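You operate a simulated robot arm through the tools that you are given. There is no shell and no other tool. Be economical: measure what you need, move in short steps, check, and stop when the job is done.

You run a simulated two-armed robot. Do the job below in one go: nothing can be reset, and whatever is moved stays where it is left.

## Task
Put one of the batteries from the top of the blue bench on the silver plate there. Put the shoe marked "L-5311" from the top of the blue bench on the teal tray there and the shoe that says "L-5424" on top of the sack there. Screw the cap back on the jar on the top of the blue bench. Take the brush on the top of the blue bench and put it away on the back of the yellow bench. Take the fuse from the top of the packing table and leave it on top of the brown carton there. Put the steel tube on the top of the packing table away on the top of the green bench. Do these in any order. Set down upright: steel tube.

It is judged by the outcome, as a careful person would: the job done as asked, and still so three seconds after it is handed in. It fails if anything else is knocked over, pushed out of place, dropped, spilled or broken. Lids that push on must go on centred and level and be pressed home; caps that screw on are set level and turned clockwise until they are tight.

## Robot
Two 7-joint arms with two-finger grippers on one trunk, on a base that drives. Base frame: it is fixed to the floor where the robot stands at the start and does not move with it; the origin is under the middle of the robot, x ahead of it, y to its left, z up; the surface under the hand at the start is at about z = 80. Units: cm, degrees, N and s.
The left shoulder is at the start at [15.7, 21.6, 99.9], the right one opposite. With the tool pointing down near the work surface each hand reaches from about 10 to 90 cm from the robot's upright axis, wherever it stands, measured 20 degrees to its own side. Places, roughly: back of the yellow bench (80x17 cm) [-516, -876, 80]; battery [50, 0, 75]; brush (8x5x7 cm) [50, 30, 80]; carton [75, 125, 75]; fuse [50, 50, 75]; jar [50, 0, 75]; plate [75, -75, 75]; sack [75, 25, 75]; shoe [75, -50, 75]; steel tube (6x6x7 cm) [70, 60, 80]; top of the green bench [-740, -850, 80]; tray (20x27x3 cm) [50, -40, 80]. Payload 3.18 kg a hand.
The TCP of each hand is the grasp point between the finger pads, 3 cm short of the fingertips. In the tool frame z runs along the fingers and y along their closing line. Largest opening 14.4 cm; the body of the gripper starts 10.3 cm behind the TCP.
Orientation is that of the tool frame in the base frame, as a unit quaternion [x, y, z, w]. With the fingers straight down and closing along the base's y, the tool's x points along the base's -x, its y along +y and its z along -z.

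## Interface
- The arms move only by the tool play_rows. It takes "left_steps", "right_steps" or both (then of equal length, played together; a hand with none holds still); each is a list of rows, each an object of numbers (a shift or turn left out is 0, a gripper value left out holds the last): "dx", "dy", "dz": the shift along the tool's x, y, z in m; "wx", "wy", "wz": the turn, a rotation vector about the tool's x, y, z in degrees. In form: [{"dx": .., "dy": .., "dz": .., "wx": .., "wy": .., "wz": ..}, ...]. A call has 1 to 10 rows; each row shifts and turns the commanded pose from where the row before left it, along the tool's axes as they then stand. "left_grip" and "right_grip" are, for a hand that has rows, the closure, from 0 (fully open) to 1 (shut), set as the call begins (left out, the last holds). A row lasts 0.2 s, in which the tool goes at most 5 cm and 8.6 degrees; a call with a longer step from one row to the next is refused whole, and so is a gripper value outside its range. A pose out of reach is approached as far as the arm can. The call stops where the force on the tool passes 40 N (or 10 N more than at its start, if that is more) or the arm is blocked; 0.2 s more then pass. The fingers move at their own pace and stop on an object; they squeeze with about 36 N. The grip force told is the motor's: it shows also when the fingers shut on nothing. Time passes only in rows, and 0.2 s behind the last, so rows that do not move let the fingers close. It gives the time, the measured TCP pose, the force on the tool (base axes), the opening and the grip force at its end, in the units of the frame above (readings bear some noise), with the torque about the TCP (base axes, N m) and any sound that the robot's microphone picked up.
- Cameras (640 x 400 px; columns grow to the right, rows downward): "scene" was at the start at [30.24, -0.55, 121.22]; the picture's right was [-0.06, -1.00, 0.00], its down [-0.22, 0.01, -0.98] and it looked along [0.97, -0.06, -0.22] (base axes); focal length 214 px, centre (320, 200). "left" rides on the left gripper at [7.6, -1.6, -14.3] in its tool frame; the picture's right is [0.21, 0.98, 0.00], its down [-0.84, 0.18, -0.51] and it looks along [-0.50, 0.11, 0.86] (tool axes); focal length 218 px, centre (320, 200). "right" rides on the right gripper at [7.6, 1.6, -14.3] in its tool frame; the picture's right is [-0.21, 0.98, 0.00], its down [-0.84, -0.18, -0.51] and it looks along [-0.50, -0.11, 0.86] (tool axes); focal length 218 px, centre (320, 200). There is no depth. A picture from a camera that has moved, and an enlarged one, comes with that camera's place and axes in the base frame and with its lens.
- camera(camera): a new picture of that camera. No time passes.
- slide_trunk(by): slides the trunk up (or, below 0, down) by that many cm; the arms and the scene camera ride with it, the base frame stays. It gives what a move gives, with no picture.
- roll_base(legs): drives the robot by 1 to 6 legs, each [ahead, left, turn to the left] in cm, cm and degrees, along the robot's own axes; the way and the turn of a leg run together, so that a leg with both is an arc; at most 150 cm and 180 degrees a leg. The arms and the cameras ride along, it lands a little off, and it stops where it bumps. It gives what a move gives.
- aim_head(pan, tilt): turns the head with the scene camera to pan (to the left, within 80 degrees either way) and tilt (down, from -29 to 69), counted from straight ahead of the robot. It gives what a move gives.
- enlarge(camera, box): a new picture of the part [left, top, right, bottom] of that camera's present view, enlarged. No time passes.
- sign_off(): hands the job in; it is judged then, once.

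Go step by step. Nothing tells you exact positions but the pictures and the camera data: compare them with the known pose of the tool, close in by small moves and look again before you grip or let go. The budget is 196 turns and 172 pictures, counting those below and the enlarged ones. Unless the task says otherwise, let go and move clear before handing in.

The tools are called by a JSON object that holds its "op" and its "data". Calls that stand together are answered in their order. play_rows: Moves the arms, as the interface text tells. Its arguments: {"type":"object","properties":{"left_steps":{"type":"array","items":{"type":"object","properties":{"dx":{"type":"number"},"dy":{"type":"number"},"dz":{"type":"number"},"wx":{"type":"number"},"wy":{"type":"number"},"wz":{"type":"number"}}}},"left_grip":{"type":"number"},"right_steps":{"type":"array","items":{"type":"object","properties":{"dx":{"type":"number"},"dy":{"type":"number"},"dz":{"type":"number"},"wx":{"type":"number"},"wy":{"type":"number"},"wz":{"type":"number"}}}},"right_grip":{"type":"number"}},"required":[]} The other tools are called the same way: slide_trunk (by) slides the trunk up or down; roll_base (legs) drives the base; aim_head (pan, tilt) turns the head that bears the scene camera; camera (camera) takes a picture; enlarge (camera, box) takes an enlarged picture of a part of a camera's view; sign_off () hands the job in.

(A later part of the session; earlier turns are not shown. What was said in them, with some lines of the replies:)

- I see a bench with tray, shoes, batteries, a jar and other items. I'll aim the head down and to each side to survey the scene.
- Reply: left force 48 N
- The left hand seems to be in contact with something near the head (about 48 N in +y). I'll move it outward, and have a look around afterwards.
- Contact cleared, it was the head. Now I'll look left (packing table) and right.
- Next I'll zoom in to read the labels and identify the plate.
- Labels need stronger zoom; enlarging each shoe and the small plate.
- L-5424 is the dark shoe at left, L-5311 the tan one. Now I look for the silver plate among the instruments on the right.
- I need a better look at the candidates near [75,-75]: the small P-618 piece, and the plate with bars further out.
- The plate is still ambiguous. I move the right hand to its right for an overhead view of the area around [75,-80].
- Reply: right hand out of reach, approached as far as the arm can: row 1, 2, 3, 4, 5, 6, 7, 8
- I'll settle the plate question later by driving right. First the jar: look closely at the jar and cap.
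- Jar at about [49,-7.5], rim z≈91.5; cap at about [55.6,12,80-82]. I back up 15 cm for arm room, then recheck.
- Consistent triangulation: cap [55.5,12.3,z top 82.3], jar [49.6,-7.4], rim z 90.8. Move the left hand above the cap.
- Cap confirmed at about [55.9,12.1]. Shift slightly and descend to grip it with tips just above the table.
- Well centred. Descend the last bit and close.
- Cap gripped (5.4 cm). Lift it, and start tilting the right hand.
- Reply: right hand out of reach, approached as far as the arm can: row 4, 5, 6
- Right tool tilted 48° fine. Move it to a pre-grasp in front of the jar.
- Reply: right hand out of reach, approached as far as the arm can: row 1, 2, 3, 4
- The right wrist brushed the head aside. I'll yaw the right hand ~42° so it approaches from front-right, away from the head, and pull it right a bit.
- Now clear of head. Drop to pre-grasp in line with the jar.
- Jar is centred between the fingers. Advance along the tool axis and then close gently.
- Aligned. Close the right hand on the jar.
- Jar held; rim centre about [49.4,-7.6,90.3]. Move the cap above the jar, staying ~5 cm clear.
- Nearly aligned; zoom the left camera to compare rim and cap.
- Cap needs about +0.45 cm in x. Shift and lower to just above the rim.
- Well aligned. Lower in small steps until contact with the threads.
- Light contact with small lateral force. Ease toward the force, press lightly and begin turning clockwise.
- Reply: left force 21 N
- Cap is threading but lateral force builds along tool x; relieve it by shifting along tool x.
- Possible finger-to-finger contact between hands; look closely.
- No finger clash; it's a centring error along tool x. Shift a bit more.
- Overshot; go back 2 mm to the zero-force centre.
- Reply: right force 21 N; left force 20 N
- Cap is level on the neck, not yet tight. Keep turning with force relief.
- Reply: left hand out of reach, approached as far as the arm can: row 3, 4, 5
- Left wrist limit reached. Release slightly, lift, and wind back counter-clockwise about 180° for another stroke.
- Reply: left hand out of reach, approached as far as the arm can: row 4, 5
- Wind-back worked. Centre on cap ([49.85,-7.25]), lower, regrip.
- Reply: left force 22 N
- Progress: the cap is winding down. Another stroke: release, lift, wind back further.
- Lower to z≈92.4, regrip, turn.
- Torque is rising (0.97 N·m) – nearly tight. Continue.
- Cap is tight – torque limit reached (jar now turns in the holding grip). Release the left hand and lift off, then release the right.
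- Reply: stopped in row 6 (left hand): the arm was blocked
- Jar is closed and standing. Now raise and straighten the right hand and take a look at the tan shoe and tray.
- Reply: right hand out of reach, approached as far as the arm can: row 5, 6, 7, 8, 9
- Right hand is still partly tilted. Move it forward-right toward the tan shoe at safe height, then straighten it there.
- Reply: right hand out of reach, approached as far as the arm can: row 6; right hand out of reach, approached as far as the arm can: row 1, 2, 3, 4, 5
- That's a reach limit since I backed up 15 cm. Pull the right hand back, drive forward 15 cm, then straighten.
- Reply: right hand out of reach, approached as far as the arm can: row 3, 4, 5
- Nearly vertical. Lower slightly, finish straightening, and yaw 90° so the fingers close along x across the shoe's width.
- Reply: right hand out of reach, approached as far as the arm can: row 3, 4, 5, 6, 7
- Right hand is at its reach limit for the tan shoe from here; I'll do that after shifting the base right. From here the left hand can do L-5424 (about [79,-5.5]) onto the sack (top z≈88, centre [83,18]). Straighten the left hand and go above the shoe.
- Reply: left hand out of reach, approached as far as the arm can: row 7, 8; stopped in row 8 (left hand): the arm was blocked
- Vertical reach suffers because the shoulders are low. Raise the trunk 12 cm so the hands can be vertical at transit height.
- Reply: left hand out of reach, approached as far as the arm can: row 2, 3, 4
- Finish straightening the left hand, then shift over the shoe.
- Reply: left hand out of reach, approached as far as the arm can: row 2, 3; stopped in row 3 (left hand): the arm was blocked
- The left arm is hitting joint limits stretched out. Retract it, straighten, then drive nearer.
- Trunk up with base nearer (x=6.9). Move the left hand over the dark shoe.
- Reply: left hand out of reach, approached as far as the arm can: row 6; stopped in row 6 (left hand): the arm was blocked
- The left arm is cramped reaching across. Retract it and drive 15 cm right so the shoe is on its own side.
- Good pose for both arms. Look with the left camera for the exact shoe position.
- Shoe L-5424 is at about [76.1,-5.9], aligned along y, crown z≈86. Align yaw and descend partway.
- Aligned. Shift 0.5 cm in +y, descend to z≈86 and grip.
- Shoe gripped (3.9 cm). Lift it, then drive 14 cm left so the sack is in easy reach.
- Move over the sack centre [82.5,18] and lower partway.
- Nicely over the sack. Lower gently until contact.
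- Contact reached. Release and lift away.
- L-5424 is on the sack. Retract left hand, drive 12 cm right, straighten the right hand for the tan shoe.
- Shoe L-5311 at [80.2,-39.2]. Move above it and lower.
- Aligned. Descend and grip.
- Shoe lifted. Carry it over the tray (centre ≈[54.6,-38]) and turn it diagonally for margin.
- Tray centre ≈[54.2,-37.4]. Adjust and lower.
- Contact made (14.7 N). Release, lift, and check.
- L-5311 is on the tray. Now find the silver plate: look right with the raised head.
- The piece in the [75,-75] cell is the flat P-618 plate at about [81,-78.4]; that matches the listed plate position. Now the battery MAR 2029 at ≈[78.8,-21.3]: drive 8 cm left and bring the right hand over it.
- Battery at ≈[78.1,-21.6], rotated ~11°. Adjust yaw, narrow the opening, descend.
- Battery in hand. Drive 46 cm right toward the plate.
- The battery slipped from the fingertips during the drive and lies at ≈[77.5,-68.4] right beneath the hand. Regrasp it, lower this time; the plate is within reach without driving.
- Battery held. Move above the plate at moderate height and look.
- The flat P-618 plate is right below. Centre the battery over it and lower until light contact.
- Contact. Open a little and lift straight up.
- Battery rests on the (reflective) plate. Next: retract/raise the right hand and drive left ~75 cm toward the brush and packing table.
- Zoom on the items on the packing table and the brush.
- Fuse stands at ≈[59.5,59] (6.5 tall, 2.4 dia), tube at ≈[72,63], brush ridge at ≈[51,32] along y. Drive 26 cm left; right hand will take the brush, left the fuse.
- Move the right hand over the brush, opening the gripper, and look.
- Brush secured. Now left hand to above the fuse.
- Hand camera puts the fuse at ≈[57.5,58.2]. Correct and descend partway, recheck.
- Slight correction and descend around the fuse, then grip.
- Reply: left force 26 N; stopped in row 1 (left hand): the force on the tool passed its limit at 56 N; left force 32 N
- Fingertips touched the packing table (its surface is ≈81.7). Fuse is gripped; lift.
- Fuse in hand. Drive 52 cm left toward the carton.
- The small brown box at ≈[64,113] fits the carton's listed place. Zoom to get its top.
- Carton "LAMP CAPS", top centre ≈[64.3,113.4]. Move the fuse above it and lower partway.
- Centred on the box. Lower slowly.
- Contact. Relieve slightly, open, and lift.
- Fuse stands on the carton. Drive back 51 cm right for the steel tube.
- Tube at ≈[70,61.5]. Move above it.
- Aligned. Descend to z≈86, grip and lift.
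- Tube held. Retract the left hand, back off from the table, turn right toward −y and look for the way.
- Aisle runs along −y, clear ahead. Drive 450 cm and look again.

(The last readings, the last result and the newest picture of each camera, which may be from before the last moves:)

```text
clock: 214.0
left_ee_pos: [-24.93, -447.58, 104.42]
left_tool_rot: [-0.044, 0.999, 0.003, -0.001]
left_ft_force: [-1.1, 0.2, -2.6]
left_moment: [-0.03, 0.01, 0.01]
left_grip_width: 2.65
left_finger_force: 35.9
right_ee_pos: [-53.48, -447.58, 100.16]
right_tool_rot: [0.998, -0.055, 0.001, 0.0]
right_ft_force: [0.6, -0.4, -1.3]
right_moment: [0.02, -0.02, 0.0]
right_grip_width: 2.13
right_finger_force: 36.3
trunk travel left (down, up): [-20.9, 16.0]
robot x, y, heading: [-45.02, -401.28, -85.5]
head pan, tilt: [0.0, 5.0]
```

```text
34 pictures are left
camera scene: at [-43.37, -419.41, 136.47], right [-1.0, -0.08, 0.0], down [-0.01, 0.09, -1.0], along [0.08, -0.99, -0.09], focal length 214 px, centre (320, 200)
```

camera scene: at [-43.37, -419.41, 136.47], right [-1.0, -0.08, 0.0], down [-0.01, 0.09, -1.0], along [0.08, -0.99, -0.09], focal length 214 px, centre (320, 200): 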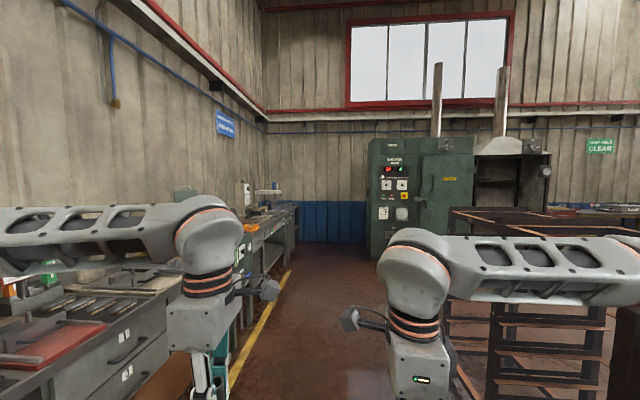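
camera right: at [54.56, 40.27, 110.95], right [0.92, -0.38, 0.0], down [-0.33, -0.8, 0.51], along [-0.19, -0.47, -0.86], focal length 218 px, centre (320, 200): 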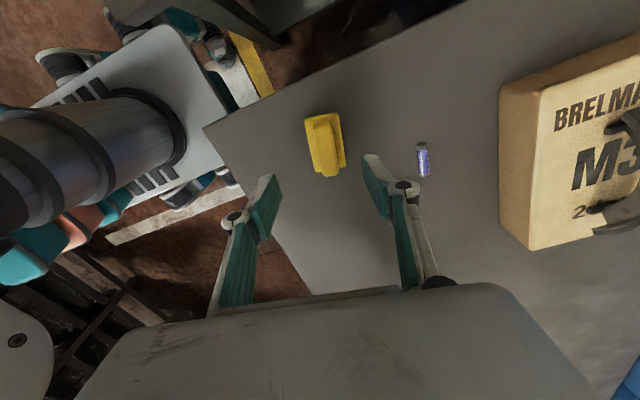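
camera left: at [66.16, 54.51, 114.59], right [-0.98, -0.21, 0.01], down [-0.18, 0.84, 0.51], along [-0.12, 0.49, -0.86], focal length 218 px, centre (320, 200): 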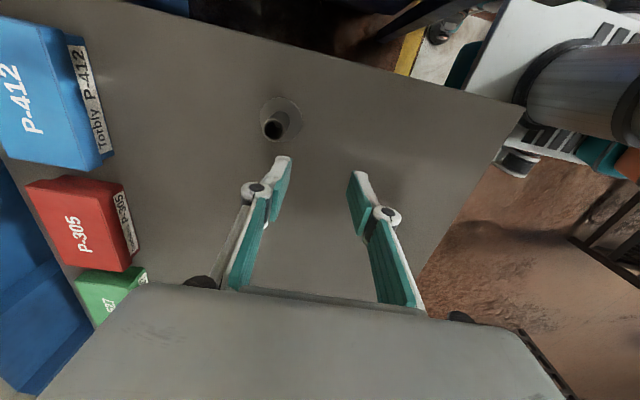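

Look right to find the cross aisle.

{"op": "aim_head", "data": {"pan": -50, "tilt": 8}}

{"op": "camera", "data": {"camera": "scene"}}

```text
clock: 215.1
left_ee_pos: [-24.96, -447.67, 104.3]
left_tool_rot: [-0.044, 0.999, 0.004, -0.001]
left_ft_force: [0.1, -0.5, -2.9]
left_moment: [0.0, -0.02, 0.03]
left_grip_width: 2.63
left_finger_force: 36.2
right_ee_pos: [-53.47, -447.54, 100.09]
right_tool_rot: [0.998, -0.056, 0.001, 0.0]
right_ft_force: [-0.6, 0.8, -1.4]
right_moment: [0.01, 0.03, -0.03]
right_grip_width: 2.16
right_finger_force: 35.9
trunk travel left (down, up): [-20.9, 16.0]
robot x, y, heading: [-44.35, -401.37, -85.5]
head pan, tilt: [-50.0, 8.0]
```

```text
33 pictures are left
camera scene: at [-50.69, -416.74, 135.99], right [-0.7, 0.71, 0.0], down [0.1, 0.1, -0.99], along [-0.7, -0.7, -0.14], focal length 214 px, centre (320, 200)
```

scene: 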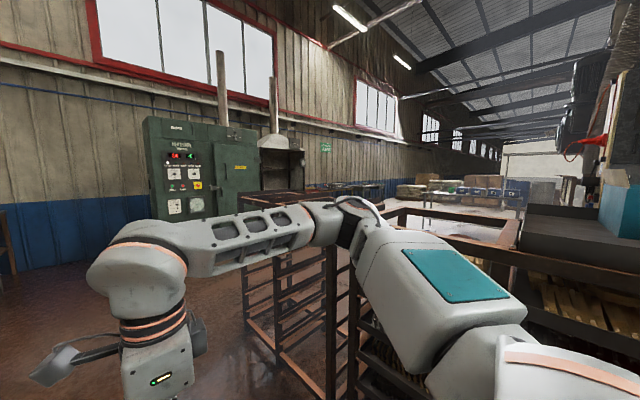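

The racks end at y≈-605 and the oven front is at ≈-790, so a cross aisle lies around y=-700. Drive there and turn right.

{"op": "roll_base", "data": {"legs": [[0, 0, -5], [148, 0, 0], [148, 0, 0], [0, 0, -90]]}}

{"op": "aim_head", "data": {"pan": 0, "tilt": 10}}

{"op": "camera", "data": {"camera": "scene"}}

```text
clock: 233.8
left_ee_pos: [-96.13, -714.66, 104.32]
left_tool_rot: [0.707, 0.707, 0.003, 0.003]
left_ft_force: [-0.5, -0.8, -1.8]
left_moment: [-0.02, 0.0, 0.01]
left_grip_width: 2.65
left_finger_force: 35.9
right_ee_pos: [-93.64, -686.15, 100.18]
right_tool_rot: [-0.634, 0.773, 0.0, -0.001]
right_ft_force: [-0.3, 0.2, -0.7]
right_moment: [-0.03, 0.02, 0.02]
right_grip_width: 2.13
right_finger_force: 36.2
trunk travel left (down, up): [-20.9, 16.0]
robot x, y, heading: [-48.35, -699.04, 179.6]
head pan, tilt: [-50.0, 8.0]
```

```text
clock: 234.9
left_ee_pos: [-96.01, -714.68, 104.28]
left_tool_rot: [0.707, 0.708, 0.003, 0.003]
left_ft_force: [-0.9, 1.2, -2.3]
left_moment: [0.0, 0.0, -0.01]
left_grip_width: 2.66
left_finger_force: 36.3
right_ee_pos: [-93.47, -686.24, 100.23]
right_tool_rot: [-0.634, 0.773, 0.0, -0.001]
right_ft_force: [-0.3, -0.2, -1.2]
right_moment: [-0.01, 0.0, -0.01]
right_grip_width: 2.13
right_finger_force: 36.1
trunk travel left (down, up): [-20.9, 16.0]
robot x, y, heading: [-48.39, -698.87, 180.0]
head pan, tilt: [0.0, 10.0]
```

```text
32 pictures are left
camera scene: at [-66.59, -698.85, 135.66], right [0.01, 1.0, 0.0], down [0.17, 0.0, -0.98], along [-0.98, 0.01, -0.17], focal length 214 px, centre (320, 200)
```

scene: 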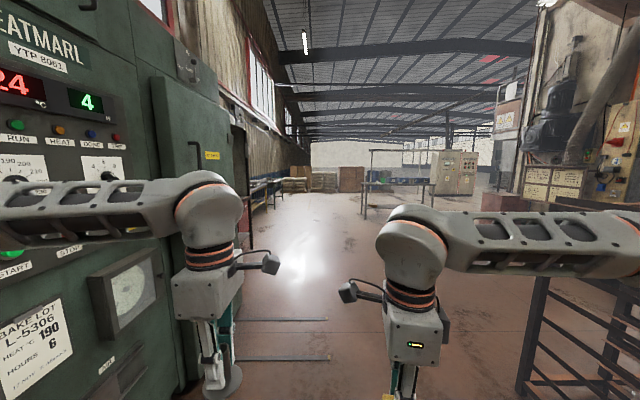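

Oven close on the left with floor rails; shift right 34 cm and proceed 300 cm along the cross aisle.

{"op": "roll_base", "data": {"legs": [[0, -34, 0], [150, 0, 0], [150, 0, 0], [80, 0, 0]]}}

{"op": "aim_head", "data": {"pan": 40, "tilt": 20}}

{"op": "camera", "data": {"camera": "scene"}}

```text
clock: 256.5
left_ee_pos: [-476.38, -681.0, 104.36]
left_tool_rot: [0.705, 0.709, 0.004, 0.002]
left_ft_force: [0.0, -0.3, -1.4]
left_moment: [0.0, -0.02, 0.02]
left_grip_width: 2.66
left_finger_force: 36.1
right_ee_pos: [-473.9, -652.62, 100.31]
right_tool_rot: [-0.634, 0.773, -0.001, -0.001]
right_ft_force: [-0.1, 0.3, -1.9]
right_moment: [-0.02, -0.02, 0.0]
right_grip_width: 2.12
right_finger_force: 36.2
trunk travel left (down, up): [-20.9, 16.0]
robot x, y, heading: [-428.78, -665.22, 179.5]
head pan, tilt: [0.0, 10.0]
```

```text
clock: 257.6
left_ee_pos: [-476.37, -681.09, 104.43]
left_tool_rot: [0.705, 0.709, 0.004, 0.003]
left_ft_force: [1.1, 0.5, -2.8]
left_moment: [0.04, -0.02, 0.04]
left_grip_width: 2.66
left_finger_force: 35.9
right_ee_pos: [-473.93, -652.77, 100.19]
right_tool_rot: [-0.635, 0.772, 0.0, -0.001]
right_ft_force: [-0.6, -1.4, -1.5]
right_moment: [-0.03, 0.0, 0.0]
right_grip_width: 2.16
right_finger_force: 36.3
trunk travel left (down, up): [-20.9, 16.0]
robot x, y, heading: [-428.75, -665.03, 179.6]
head pan, tilt: [40.0, 20.0]
```

```text
31 pictures are left
camera scene: at [-444.79, -671.16, 134.03], right [-0.64, 0.77, 0.0], down [0.26, 0.22, -0.94], along [-0.72, -0.6, -0.34], focal length 214 px, centre (320, 200)
```

scene: 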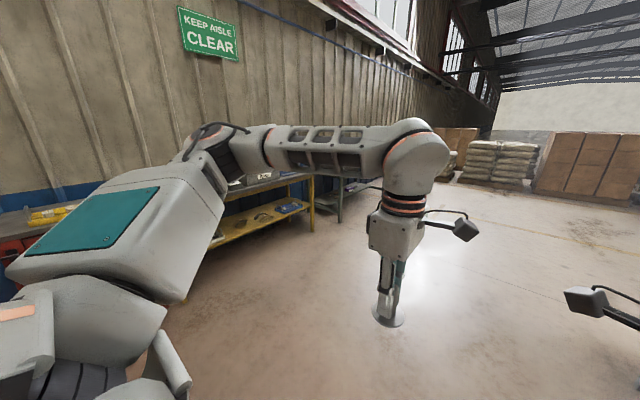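

The yellow bench is to the left, front edge ≈y=-818. Advance 70 cm, turn left to face it and approach.

{"op": "roll_base", "data": {"legs": [[72, 0, 0], [0, 0, 90], [70, 0, 0]]}}

{"op": "aim_head", "data": {"pan": -10, "tilt": 35}}

{"op": "camera", "data": {"camera": "scene"}}

```text
clock: 268.9
left_ee_pos: [-479.66, -782.37, 104.4]
left_tool_rot: [-0.021, 1.0, 0.004, -0.001]
left_ft_force: [-0.4, -0.7, -2.6]
left_moment: [0.0, -0.01, 0.03]
left_grip_width: 2.63
left_finger_force: 36.0
right_ee_pos: [-508.14, -781.05, 100.25]
right_tool_rot: [0.997, -0.078, 0.001, 0.0]
right_ft_force: [0.1, -0.2, -1.0]
right_moment: [-0.01, 0.01, -0.03]
right_grip_width: 2.11
right_finger_force: 36.0
trunk travel left (down, up): [-20.9, 16.0]
robot x, y, heading: [-497.05, -735.25, -88.2]
head pan, tilt: [40.0, 20.0]
```

```text
clock: 270.0
left_ee_pos: [-479.67, -782.44, 104.37]
left_tool_rot: [-0.021, 1.0, 0.005, -0.001]
left_ft_force: [0.1, 0.2, -2.3]
left_moment: [0.0, -0.01, -0.05]
left_grip_width: 2.65
left_finger_force: 35.5
right_ee_pos: [-508.17, -781.06, 100.16]
right_tool_rot: [0.997, -0.078, 0.001, 0.002]
right_ft_force: [1.3, 0.2, -1.9]
right_moment: [-0.03, 0.03, -0.01]
right_grip_width: 2.14
right_finger_force: 35.9
trunk travel left (down, up): [-20.9, 16.0]
robot x, y, heading: [-497.15, -735.41, -88.1]
head pan, tilt: [-10.0, 35.0]
```

```text
30 pictures are left
camera scene: at [-498.31, -752.89, 131.65], right [-0.99, 0.14, 0.0], down [0.08, 0.57, -0.82], along [-0.11, -0.81, -0.57], focal length 214 px, centre (320, 200)
```

scene: 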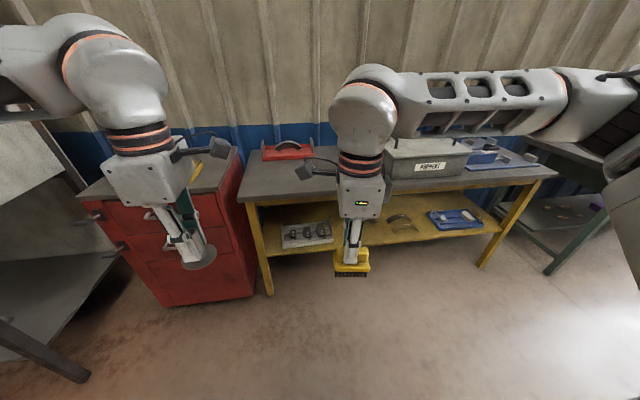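

Bench front edge at y≈-830, back strip y≈-867..-884; free spot between the red tool (x≈-494) and the grey box (x<-544): target ≈[-523,-873]. Drive forward 57 cm.

{"op": "roll_base", "data": {"legs": [[0, 0, -1.9], [57, 0, 0]]}}

{"op": "camera", "data": {"camera": "scene"}}

{"op": "camera", "data": {"camera": "right"}}

```text
clock: 273.7
left_ee_pos: [-481.58, -841.03, 104.39]
left_tool_rot: [-0.002, 1.0, 0.004, -0.001]
left_ft_force: [0.6, -0.7, -2.9]
left_moment: [-0.01, 0.01, 0.03]
left_grip_width: 2.66
left_finger_force: 36.2
right_ee_pos: [-510.07, -838.59, 100.17]
right_tool_rot: [0.995, -0.097, 0.0, -0.001]
right_ft_force: [1.1, -0.6, -0.6]
right_moment: [0.0, -0.04, 0.0]
right_grip_width: 2.15
right_finger_force: 36.1
trunk travel left (down, up): [-20.9, 16.0]
robot x, y, heading: [-497.27, -793.0, -90.3]
head pan, tilt: [-10.0, 35.0]
```

```text
29 pictures are left
camera scene: at [-499.12, -810.84, 131.64], right [-0.98, 0.18, 0.0], down [0.1, 0.56, -0.82], along [-0.15, -0.81, -0.57], focal length 214 px, centre (320, 200)
```

scene: 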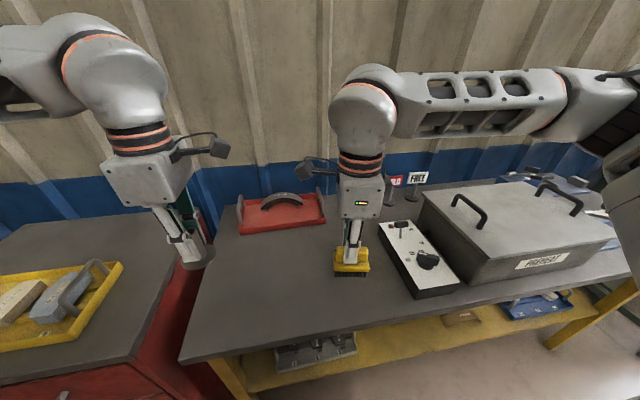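

```text
28 pictures are left
camera right: at [-502.75, -841.69, 114.42], right [-0.39, -0.92, 0.0], down [-0.79, 0.34, 0.51], along [-0.47, 0.2, -0.86], focal length 218 px, centre (320, 200)
```

right: 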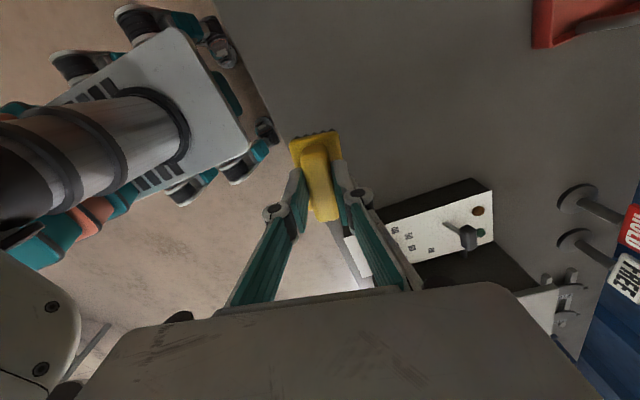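

Free spot on the back strip at ≈[-524,-875] between the red tray (x>-513) and sign bases (x<-535). Move 10 cm closer, then extend the right hand.

{"op": "roll_base", "data": {"legs": [[10, 0, 0]]}}

{"op": "play_rows", "data": {"right_steps": [{"dx": -0.0115, "dy": 0.0405}, {"dx": -0.0115, "dy": 0.0405}, {"dx": -0.0115, "dy": 0.0405}, {"dx": -0.0115, "dy": 0.0405}, {"dx": -0.0115, "dy": 0.0405}, {"dx": -0.0115, "dy": 0.0405}, {"dx": -0.0115, "dy": 0.0405}]}}

{"op": "camera", "data": {"camera": "scene"}}

{"op": "camera", "data": {"camera": "right"}}

```text
clock: 274.8
left_ee_pos: [-481.66, -850.92, 104.38]
left_tool_rot: [-0.001, 1.0, 0.005, -0.001]
left_ft_force: [0.2, -0.4, -2.3]
left_moment: [0.05, 0.0, 0.01]
left_grip_width: 2.68
left_finger_force: 35.7
right_ee_pos: [-510.04, -848.53, 100.15]
right_tool_rot: [0.995, -0.098, 0.001, 0.0]
right_ft_force: [0.1, 0.5, -1.7]
right_moment: [0.03, 0.01, 0.01]
right_grip_width: 2.13
right_finger_force: 36.1
trunk travel left (down, up): [-20.9, 16.0]
robot x, y, heading: [-497.38, -803.07, -90.4]
head pan, tilt: [-10.0, 35.0]
```

```text
clock: 276.4
left_ee_pos: [-481.51, -850.87, 104.3]
left_tool_rot: [-0.002, 1.0, 0.005, 0.0]
left_ft_force: [0.6, -0.2, -3.3]
left_moment: [0.02, 0.01, -0.02]
left_grip_width: 2.65
left_finger_force: 36.3
right_ee_pos: [-523.4, -874.76, 100.18]
right_tool_rot: [0.995, -0.096, 0.0, 0.0]
right_ft_force: [0.2, 0.3, -1.4]
right_moment: [0.01, 0.02, -0.01]
right_grip_width: 2.13
right_finger_force: 35.7
trunk travel left (down, up): [-20.9, 16.0]
robot x, y, heading: [-497.16, -803.17, -90.2]
head pan, tilt: [-10.0, 35.0]
```

```text
27 pictures are left
camera scene: at [-499.13, -820.71, 131.62], right [-0.98, 0.18, 0.0], down [0.1, 0.57, -0.82], along [-0.15, -0.81, -0.57], focal length 214 px, centre (320, 200)
```

scene: 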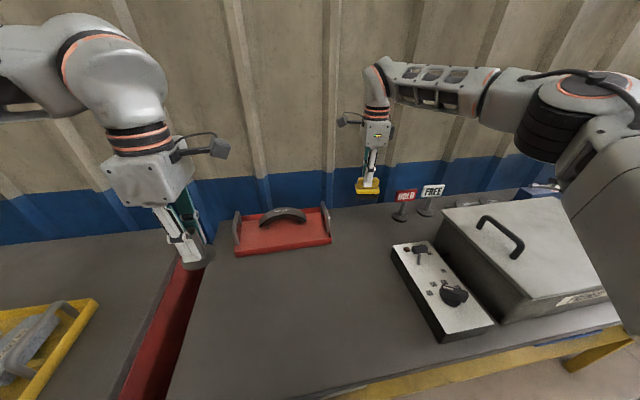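

```text
26 pictures are left
camera right: at [-516.1, -877.88, 114.53], right [-0.39, -0.92, 0.0], down [-0.79, 0.34, 0.51], along [-0.47, 0.2, -0.86], focal length 218 px, centre (320, 200)
```

right: 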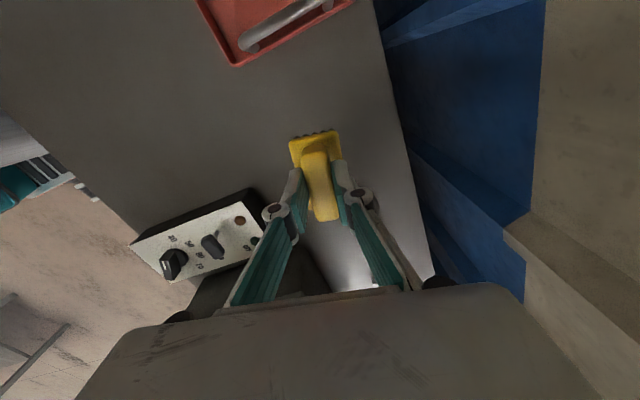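

Position is good. Lower the brush.

{"op": "play_rows", "data": {"right_steps": [{"dz": 0.035}, {"dz": 0.035}, {"dz": 0.03}, {"dz": 0.01}]}}

{"op": "enlarge", "data": {"camera": "scene", "box": [310, 150, 470, 250]}}

```text
clock: 277.4
left_ee_pos: [-481.53, -850.81, 104.37]
left_tool_rot: [-0.001, 1.0, 0.005, 0.0]
left_ft_force: [0.5, 0.0, -1.8]
left_moment: [0.01, -0.05, 0.02]
left_grip_width: 2.65
left_finger_force: 36.4
right_ee_pos: [-523.38, -874.66, 89.18]
right_tool_rot: [0.995, -0.097, 0.0, 0.001]
right_ft_force: [0.0, -0.4, 0.0]
right_moment: [-0.03, 0.04, 0.04]
right_grip_width: 2.14
right_finger_force: 36.0
trunk travel left (down, up): [-20.9, 16.0]
robot x, y, heading: [-496.96, -803.14, -90.0]
head pan, tilt: [-10.0, 35.0]
```

```text
4.00 times, centred on (390, 200) of scene
camera zoom: at [-499.15, -820.61, 131.66], right [-0.98, 0.18, 0.0], down [0.1, 0.56, -0.82], along [-0.15, -0.81, -0.57], focal length 858 px, centre (40, 200)
```

zoom: 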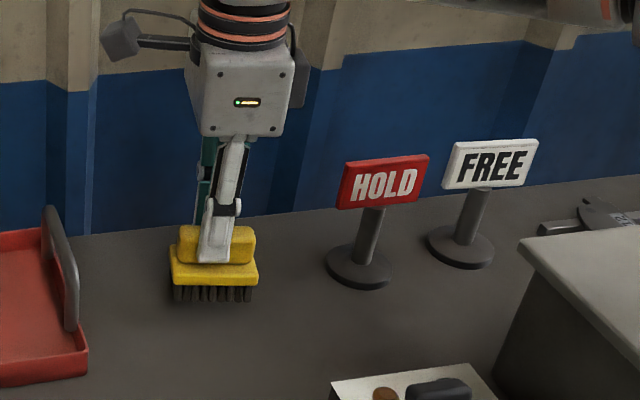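

{"op": "play_rows", "data": {"right_steps": [{"dz": 0.008}, {"dz": 0.006}, {"dz": 0.003}, {"dz": 0.003}]}}

```text
clock: 278.4
left_ee_pos: [-481.55, -850.84, 104.38]
left_tool_rot: [-0.001, 1.0, 0.004, -0.001]
left_ft_force: [-0.4, 0.0, -3.0]
left_moment: [0.02, 0.01, 0.0]
left_grip_width: 2.66
left_finger_force: 35.4
right_ee_pos: [-523.37, -874.75, 87.28]
right_tool_rot: [0.995, -0.098, 0.002, 0.0]
right_ft_force: [-0.4, 0.6, 1.8]
right_moment: [0.13, 0.13, -0.01]
right_grip_width: 2.12
right_finger_force: 36.0
trunk travel left (down, up): [-20.9, 16.0]
robot x, y, heading: [-497.39, -802.87, -90.2]
head pan, tilt: [-10.0, 35.0]
```

Contact. Release and lift off.

{"op": "play_rows", "data": {"right_steps": [{"dz": 0.001}, {}, {}, {"dz": -0.03}, {"dz": -0.04}, {"dz": -0.04}, {"dz": -0.03}], "right_grip": 0.7}}

{"op": "enlarge", "data": {"camera": "scene", "box": [310, 150, 470, 250]}}

```text
clock: 280.0
left_ee_pos: [-481.49, -850.78, 104.51]
left_tool_rot: [-0.002, 1.0, 0.003, 0.0]
left_ft_force: [-0.3, 0.2, -2.7]
left_moment: [-0.02, 0.02, -0.01]
left_grip_width: 2.65
left_finger_force: 35.9
right_ee_pos: [-523.42, -874.55, 101.14]
right_tool_rot: [0.995, -0.097, 0.001, 0.001]
right_ft_force: [-0.5, -0.8, -0.5]
right_moment: [0.01, -0.03, 0.01]
right_grip_width: 4.31
right_finger_force: 0.0
trunk travel left (down, up): [-20.9, 16.0]
robot x, y, heading: [-497.45, -803.16, -90.2]
head pan, tilt: [-10.0, 35.0]
```

```text
4.00 times, centred on (390, 200) of scene
camera zoom: at [-499.12, -820.57, 131.66], right [-0.98, 0.18, 0.0], down [0.1, 0.56, -0.82], along [-0.15, -0.81, -0.57], focal length 858 px, centre (40, 200)
```

zoom: 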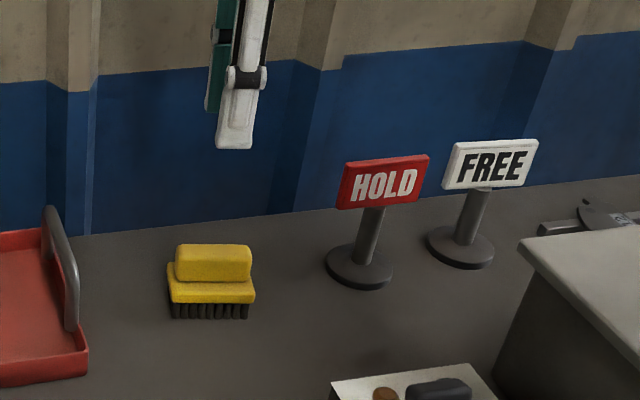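

Brush is in place at the back of the yellow bench. Retract the right hand, back off, turn right and look along toward the green bench.

{"op": "play_rows", "data": {"right_steps": [{"dy": -0.045}, {"dy": -0.045}, {"dy": -0.045}, {"dy": -0.045}, {"dy": -0.045}, {"dy": -0.045}]}}

{"op": "roll_base", "data": {"legs": [[-75, 0, 0], [0, 0, -90]]}}

{"op": "aim_head", "data": {"pan": 15, "tilt": 18}}

{"op": "camera", "data": {"camera": "scene"}}

```text
clock: 281.4
left_ee_pos: [-481.68, -850.87, 104.53]
left_tool_rot: [-0.002, 1.0, 0.004, 0.0]
left_ft_force: [0.6, 0.5, -1.8]
left_moment: [0.04, -0.03, 0.02]
left_grip_width: 2.66
left_finger_force: 36.6
right_ee_pos: [-518.19, -847.87, 101.09]
right_tool_rot: [0.995, -0.098, 0.0, 0.001]
right_ft_force: [-0.6, 1.2, -0.5]
right_moment: [-0.04, 0.02, -0.02]
right_grip_width: 4.34
right_finger_force: 0.1
trunk travel left (down, up): [-20.9, 16.0]
robot x, y, heading: [-497.28, -803.14, -89.9]
head pan, tilt: [-10.0, 35.0]
```

```text
clock: 289.2
left_ee_pos: [-544.46, -745.74, 104.3]
left_tool_rot: [0.7, 0.714, 0.003, 0.003]
left_ft_force: [1.4, 0.7, -2.6]
left_moment: [0.0, 0.01, -0.01]
left_grip_width: 2.63
left_finger_force: 35.6
right_ee_pos: [-542.42, -709.2, 100.97]
right_tool_rot: [-0.642, 0.767, 0.0, -0.001]
right_ft_force: [0.0, 0.0, 1.3]
right_moment: [0.0, 0.01, 0.02]
right_grip_width: 4.34
right_finger_force: 0.0
trunk travel left (down, up): [-20.9, 16.0]
robot x, y, heading: [-496.96, -729.26, -179.0]
head pan, tilt: [-10.0, 35.0]
```

```text
clock: 290.1
left_ee_pos: [-544.44, -745.79, 104.39]
left_tool_rot: [0.699, 0.716, 0.003, 0.003]
left_ft_force: [0.4, 0.2, -2.2]
left_moment: [0.0, 0.01, 0.01]
left_grip_width: 2.64
left_finger_force: 35.6
right_ee_pos: [-542.36, -709.12, 100.97]
right_tool_rot: [-0.642, 0.766, 0.0, -0.002]
right_ft_force: [-1.0, 0.6, 0.1]
right_moment: [-0.01, 0.03, 0.01]
right_grip_width: 4.32
right_finger_force: 0.2
trunk travel left (down, up): [-20.9, 16.0]
robot x, y, heading: [-497.03, -728.95, -179.1]
head pan, tilt: [15.0, 18.0]
```

```text
23 pictures are left
camera scene: at [-515.02, -731.7, 134.35], right [-0.27, 0.96, 0.0], down [0.3, 0.08, -0.95], along [-0.92, -0.26, -0.31], focal length 214 px, centre (320, 200)
```

scene: 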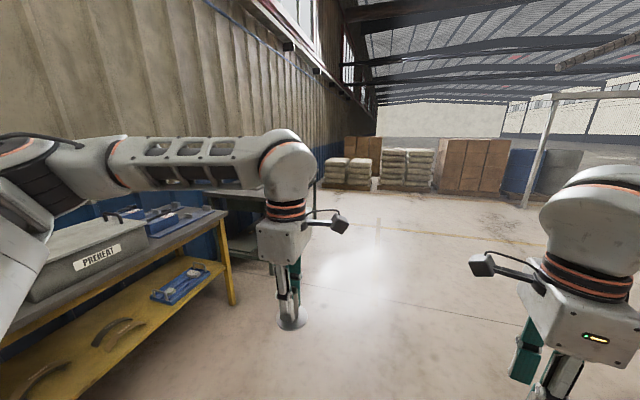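

Clear floor ahead. Drive 250 cm, turn left to face the green bench, look.

{"op": "roll_base", "data": {"legs": [[0, 0, -0.9], [150, 0, 0], [105, 0, 0], [0, 0, 90]]}}

{"op": "aim_head", "data": {"pan": 0, "tilt": 35}}

{"op": "camera", "data": {"camera": "scene"}}

```text
clock: 306.7
left_ee_pos: [-739.78, -777.35, 104.44]
left_tool_rot: [0.015, 1.0, 0.005, 0.0]
left_ft_force: [0.9, -0.2, -3.8]
left_moment: [0.02, 0.01, 0.0]
left_grip_width: 2.64
left_finger_force: 35.8
right_ee_pos: [-776.11, -773.29, 101.07]
right_tool_rot: [0.993, -0.115, 0.001, 0.001]
right_ft_force: [-1.3, -0.2, -0.2]
right_moment: [0.02, 0.02, -0.03]
right_grip_width: 4.29
right_finger_force: 0.0
trunk travel left (down, up): [-20.9, 16.0]
robot x, y, heading: [-753.8, -729.23, -92.0]
head pan, tilt: [15.0, 18.0]
```

```text
clock: 307.5
left_ee_pos: [-739.77, -777.34, 104.39]
left_tool_rot: [0.015, 1.0, 0.004, 0.0]
left_ft_force: [-0.2, -0.2, -1.4]
left_moment: [-0.01, -0.03, 0.03]
left_grip_width: 2.64
left_finger_force: 36.0
right_ee_pos: [-776.17, -773.11, 101.12]
right_tool_rot: [0.993, -0.115, 0.002, 0.001]
right_ft_force: [0.0, -0.2, 0.1]
right_moment: [-0.01, -0.01, -0.04]
right_grip_width: 4.3
right_finger_force: 0.1
trunk travel left (down, up): [-20.9, 16.0]
robot x, y, heading: [-754.01, -728.96, -92.4]
head pan, tilt: [0.0, 35.0]
```

```text
22 pictures are left
camera scene: at [-754.76, -746.73, 131.66], right [-1.0, 0.04, 0.0], down [0.02, 0.57, -0.82], along [-0.03, -0.82, -0.57], focal length 214 px, centre (320, 200)
```

scene: 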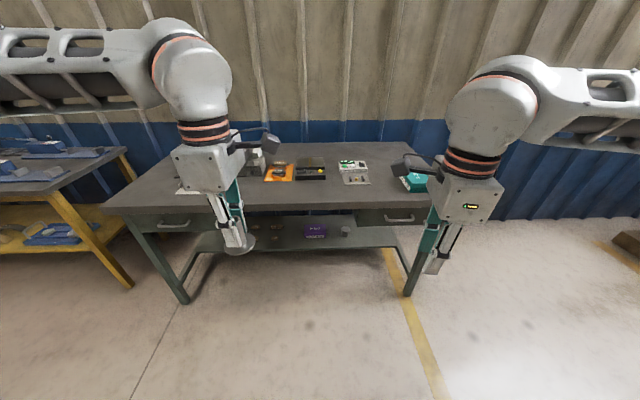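

Front band of the green bench is free (edge y≈-810, items behind y≈-832). Straighten heading and drive 43 cm forward to put the tube over ≈[-738,-821].

{"op": "roll_base", "data": {"legs": [[0, 0, 2.4], [43, 0, 0]]}}

{"op": "camera", "data": {"camera": "scene"}}

{"op": "camera", "data": {"camera": "left"}}

```text
clock: 310.5
left_ee_pos: [-737.64, -819.26, 104.36]
left_tool_rot: [-0.007, 1.0, 0.004, 0.0]
left_ft_force: [0.3, -0.9, -2.2]
left_moment: [-0.01, 0.03, 0.0]
left_grip_width: 2.65
left_finger_force: 35.8
right_ee_pos: [-774.07, -816.64, 100.96]
right_tool_rot: [0.996, -0.093, 0.001, 0.001]
right_ft_force: [-0.5, -0.8, -2.1]
right_moment: [0.02, 0.0, 0.0]
right_grip_width: 4.34
right_finger_force: 0.1
trunk travel left (down, up): [-20.9, 16.0]
robot x, y, heading: [-753.61, -771.34, -89.4]
head pan, tilt: [0.0, 35.0]
```

```text
21 pictures are left
camera scene: at [-753.82, -789.22, 131.64], right [-1.0, -0.01, 0.0], down [0.0, 0.57, -0.82], along [0.0, -0.82, -0.57], focal length 214 px, centre (320, 200)
```

scene: 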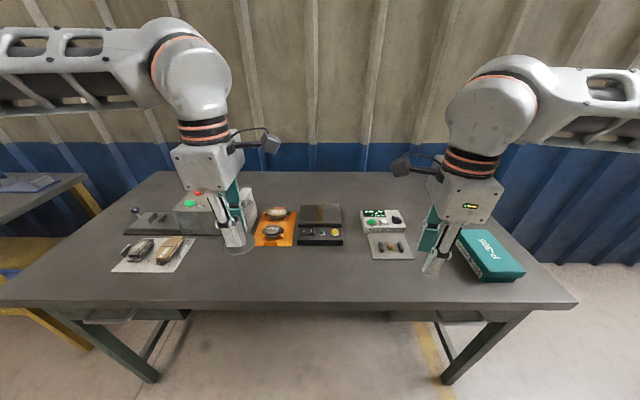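

```text
20 pictures are left
camera left: at [-745.22, -820.91, 118.61], right [-0.22, 0.98, 0.01], down [0.84, 0.19, 0.51], along [0.49, 0.12, -0.86], focal length 218 px, centre (320, 200)
```

left: 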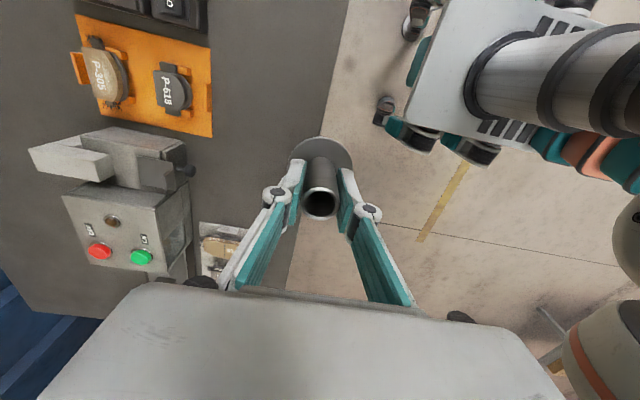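

Bench edge is at y≈-818.5, items start at ≈-836; so put the tube at y≈-827.5. Move 8.3 cm deeper and lower.

{"op": "play_rows", "data": {"left_steps": [{"dy": -0.042}, {"dy": -0.041}, {"dz": 0.04}, {"dz": 0.04}, {"dz": 0.04}, {"dz": 0.03}]}}

{"op": "enlarge", "data": {"camera": "scene", "box": [170, 180, 330, 300]}}

{"op": "camera", "data": {"camera": "left"}}

```text
clock: 311.9
left_ee_pos: [-737.54, -827.3, 89.3]
left_tool_rot: [-0.006, 1.0, 0.005, 0.0]
left_ft_force: [-0.2, -0.4, -3.0]
left_moment: [0.02, 0.02, 0.02]
left_grip_width: 2.65
left_finger_force: 36.0
right_ee_pos: [-774.18, -816.55, 101.02]
right_tool_rot: [0.996, -0.093, 0.001, 0.0]
right_ft_force: [-0.1, 0.9, -0.2]
right_moment: [0.01, -0.03, -0.01]
right_grip_width: 4.31
right_finger_force: 0.1
trunk travel left (down, up): [-20.9, 16.0]
robot x, y, heading: [-753.69, -771.52, -89.9]
head pan, tilt: [0.0, 35.0]
```

```text
3.33 times, centred on (250, 240) of scene
camera zoom: at [-753.81, -789.22, 131.64], right [-1.0, -0.01, 0.0], down [0.0, 0.57, -0.82], along [0.0, -0.82, -0.57], focal length 715 px, centre (553, 67)
```

zoom: 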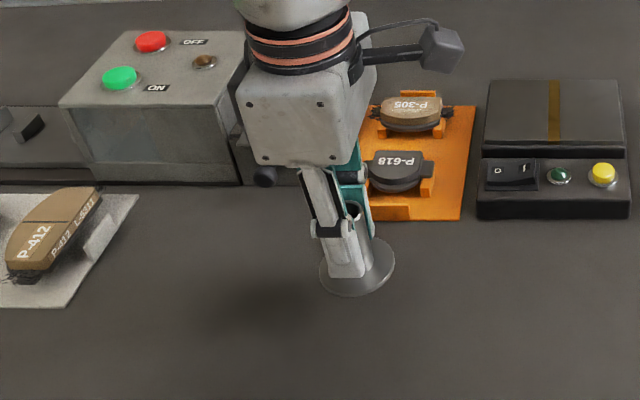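

```text
18 pictures are left
camera left: at [-745.19, -829.17, 103.6], right [-0.22, 0.98, 0.01], down [0.84, 0.19, 0.51], along [0.49, 0.12, -0.86], focal length 218 px, centre (320, 200)
```

left: 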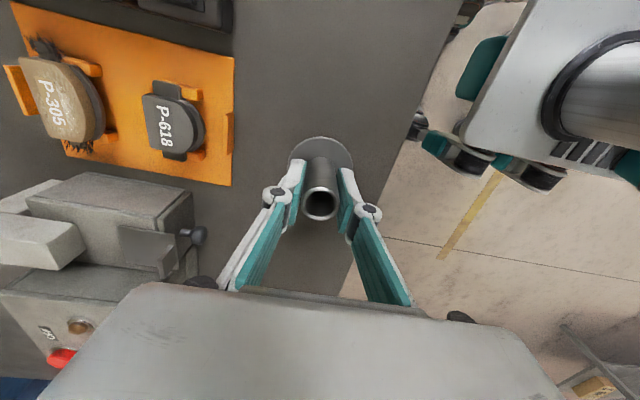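

Spot is clear. Lower to contact gently.

{"op": "play_rows", "data": {"left_steps": [{"dz": 0.01}, {"dz": 0.01}, {"dz": 0.006}]}}

```text
clock: 312.7
left_ee_pos: [-737.56, -827.32, 86.75]
left_tool_rot: [-0.007, 1.0, 0.005, 0.0]
left_ft_force: [-0.4, 0.5, -3.7]
left_moment: [-0.01, 0.02, -0.03]
left_grip_width: 2.64
left_finger_force: 36.3
right_ee_pos: [-774.19, -816.63, 101.05]
right_tool_rot: [0.996, -0.092, 0.001, 0.001]
right_ft_force: [0.1, 1.7, 0.1]
right_moment: [-0.02, -0.02, 0.01]
right_grip_width: 4.32
right_finger_force: 0.0
trunk travel left (down, up): [-20.9, 16.0]
robot x, y, heading: [-753.75, -771.43, -89.7]
head pan, tilt: [0.0, 35.0]
```

{"op": "play_rows", "data": {"left_steps": [{"dz": 0.003}, {"dz": 0.003}, {"dz": 0.003}]}}

```text
clock: 313.5
left_ee_pos: [-737.58, -827.32, 85.83]
left_tool_rot: [-0.007, 1.0, 0.004, 0.0]
left_ft_force: [-0.3, 0.0, -2.7]
left_moment: [0.01, 0.0, -0.02]
left_grip_width: 2.64
left_finger_force: 35.9
right_ee_pos: [-774.12, -816.47, 100.99]
right_tool_rot: [0.996, -0.093, 0.0, 0.0]
right_ft_force: [-0.1, -0.1, -0.1]
right_moment: [-0.02, 0.0, -0.02]
right_grip_width: 4.31
right_finger_force: 0.1
trunk travel left (down, up): [-20.9, 16.0]
robot x, y, heading: [-753.89, -771.6, -89.8]
head pan, tilt: [0.0, 35.0]
```

{"op": "play_rows", "data": {"left_steps": [{"dz": 0.003}, {"dz": 0.003}, {"dz": 0.002}]}}

{"op": "enlarge", "data": {"camera": "scene", "box": [210, 200, 306, 272]}}

```text
clock: 314.3
left_ee_pos: [-737.48, -827.17, 84.95]
left_tool_rot: [-0.006, 1.0, 0.005, 0.0]
left_ft_force: [-0.7, 0.1, -2.3]
left_moment: [0.0, 0.01, 0.0]
left_grip_width: 2.64
left_finger_force: 36.5
right_ee_pos: [-774.03, -816.58, 101.02]
right_tool_rot: [0.996, -0.093, 0.001, 0.001]
right_ft_force: [-0.4, -0.7, 0.2]
right_moment: [-0.02, -0.01, -0.03]
right_grip_width: 4.32
right_finger_force: 0.1
trunk travel left (down, up): [-20.9, 16.0]
robot x, y, heading: [-753.65, -771.86, -89.7]
head pan, tilt: [0.0, 35.0]
```

```text
5.56 times, centred on (258, 236) of scene
camera zoom: at [-753.82, -789.18, 131.65], right [-1.0, -0.01, 0.0], down [0.0, 0.57, -0.82], along [0.0, -0.82, -0.57], focal length 1192 px, centre (664, 0)
```

zoom: 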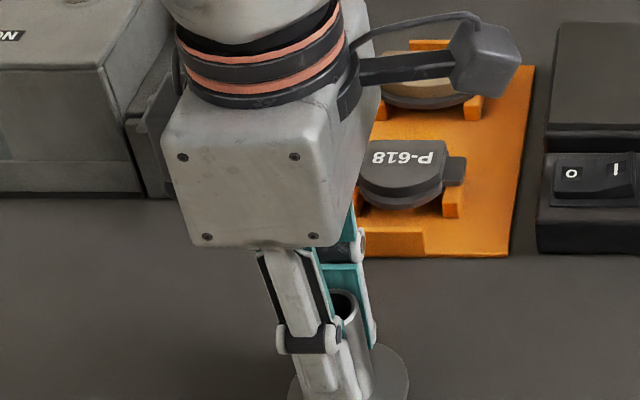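

Not touching yet; continue in small steps.

{"op": "play_rows", "data": {"left_steps": [{"dz": 0.002}, {"dz": 0.002}, {"dz": 0.002}]}}

```text
clock: 315.1
left_ee_pos: [-737.39, -827.19, 84.58]
left_tool_rot: [-0.007, 1.0, 0.004, -0.001]
left_ft_force: [1.8, 0.6, 3.2]
left_moment: [-0.12, -0.09, 0.01]
left_grip_width: 2.62
left_finger_force: 36.1
right_ee_pos: [-774.13, -816.57, 101.06]
right_tool_rot: [0.996, -0.093, 0.001, 0.001]
right_ft_force: [-1.3, -0.5, 0.7]
right_moment: [-0.02, 0.02, -0.01]
right_grip_width: 4.34
right_finger_force: 0.0
trunk travel left (down, up): [-20.9, 16.0]
robot x, y, heading: [-753.82, -771.52, -89.9]
head pan, tilt: [0.0, 35.0]
```

Contact. Release and lift clear, then verify.

{"op": "play_rows", "data": {"left_steps": [{"dz": 0.0005}, {}, {}, {"dz": -0.02}, {"dz": -0.04}, {"dz": -0.04}, {"dz": -0.04}], "left_grip": 0.6}}

{"op": "enlarge", "data": {"camera": "scene", "box": [170, 190, 330, 310]}}

```text
clock: 316.7
left_ee_pos: [-737.26, -827.4, 98.06]
left_tool_rot: [-0.007, 1.0, 0.003, 0.0]
left_ft_force: [-0.2, -0.1, 0.6]
left_moment: [-0.02, 0.0, -0.01]
left_grip_width: 5.73
left_finger_force: 0.0
right_ee_pos: [-774.09, -816.59, 101.05]
right_tool_rot: [0.996, -0.092, 0.001, 0.001]
right_ft_force: [0.3, 0.3, -0.2]
right_moment: [0.03, 0.01, -0.01]
right_grip_width: 4.31
right_finger_force: 0.2
trunk travel left (down, up): [-20.9, 16.0]
robot x, y, heading: [-753.7, -771.91, -89.7]
head pan, tilt: [0.0, 35.0]
```

```text
3.33 times, centred on (250, 250) of scene
camera zoom: at [-753.84, -789.08, 131.67], right [-1.0, -0.01, 0.0], down [0.0, 0.57, -0.82], along [0.0, -0.82, -0.57], focal length 715 px, centre (553, 33)
```

zoom: 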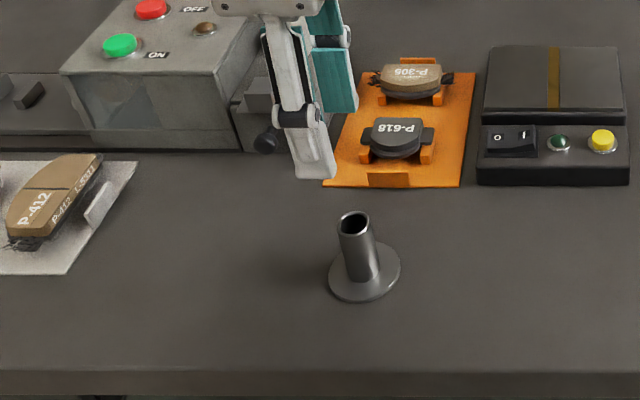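

The tube stands upright on the green bench. Back the robot away so both hands are clear, then hand in.

{"op": "roll_base", "data": {"legs": [[-40, 0, 0]]}}

{"op": "camera", "data": {"camera": "scene"}}

```text
clock: 319.2
left_ee_pos: [-737.2, -787.39, 98.17]
left_tool_rot: [-0.009, 1.0, 0.004, 0.0]
left_ft_force: [0.2, 0.5, -0.2]
left_moment: [0.01, 0.0, 0.01]
left_grip_width: 5.75
left_finger_force: 0.1
right_ee_pos: [-774.16, -776.65, 101.02]
right_tool_rot: [0.996, -0.09, 0.001, 0.001]
right_ft_force: [-0.8, -0.2, 0.4]
right_moment: [-0.02, 0.01, -0.02]
right_grip_width: 4.33
right_finger_force: 0.0
trunk travel left (down, up): [-20.9, 16.0]
robot x, y, heading: [-753.73, -731.75, -89.6]
head pan, tilt: [0.0, 35.0]
```

```text
15 pictures are left
camera scene: at [-754.05, -749.16, 131.66], right [-1.0, -0.01, 0.0], down [-0.01, 0.57, -0.82], along [0.01, -0.82, -0.57], focal length 214 px, centre (320, 200)
```

scene: 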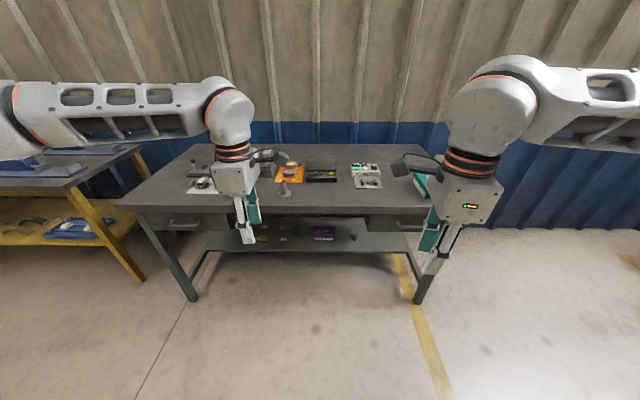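

Everything is placed and both hands are clear; I'm handing the job in.

{"op": "sign_off", "data": {}}

```text
The job is handed in.
```

I finished and handed in all seven placements, but two could count against the result: I chose the silver plate by its listed position, and I dropped the battery once on the way.

- **Battery:** It lies on the flat piece marked "P-618", which I took to be the silver plate. It was the only flat piece near the listed spot, but it looks dark grey. A lighter grey plate stands further along the bench, and nothing confirmed which one was meant. The battery slipped out of the gripper while I was driving and fell about 17 cm onto the bench. I picked it up again and placed it.
- **Jar:** The cap is on level. I turned it clockwise until the jar itself began to slip in the hand holding it, at about 1 N·m, so I could not tighten it further.
- **Shoes:** "L-5311" is on the teal tray and "L-5424" is on the sack.
- **Brush:** It is at the back of the yellow bench, between the red tray and the two signs.
- **Fuse:** It stands on the brown carton marked "LAMP CAPS".
- **Steel tube:** It stands upright on top of the green bench, near the front.
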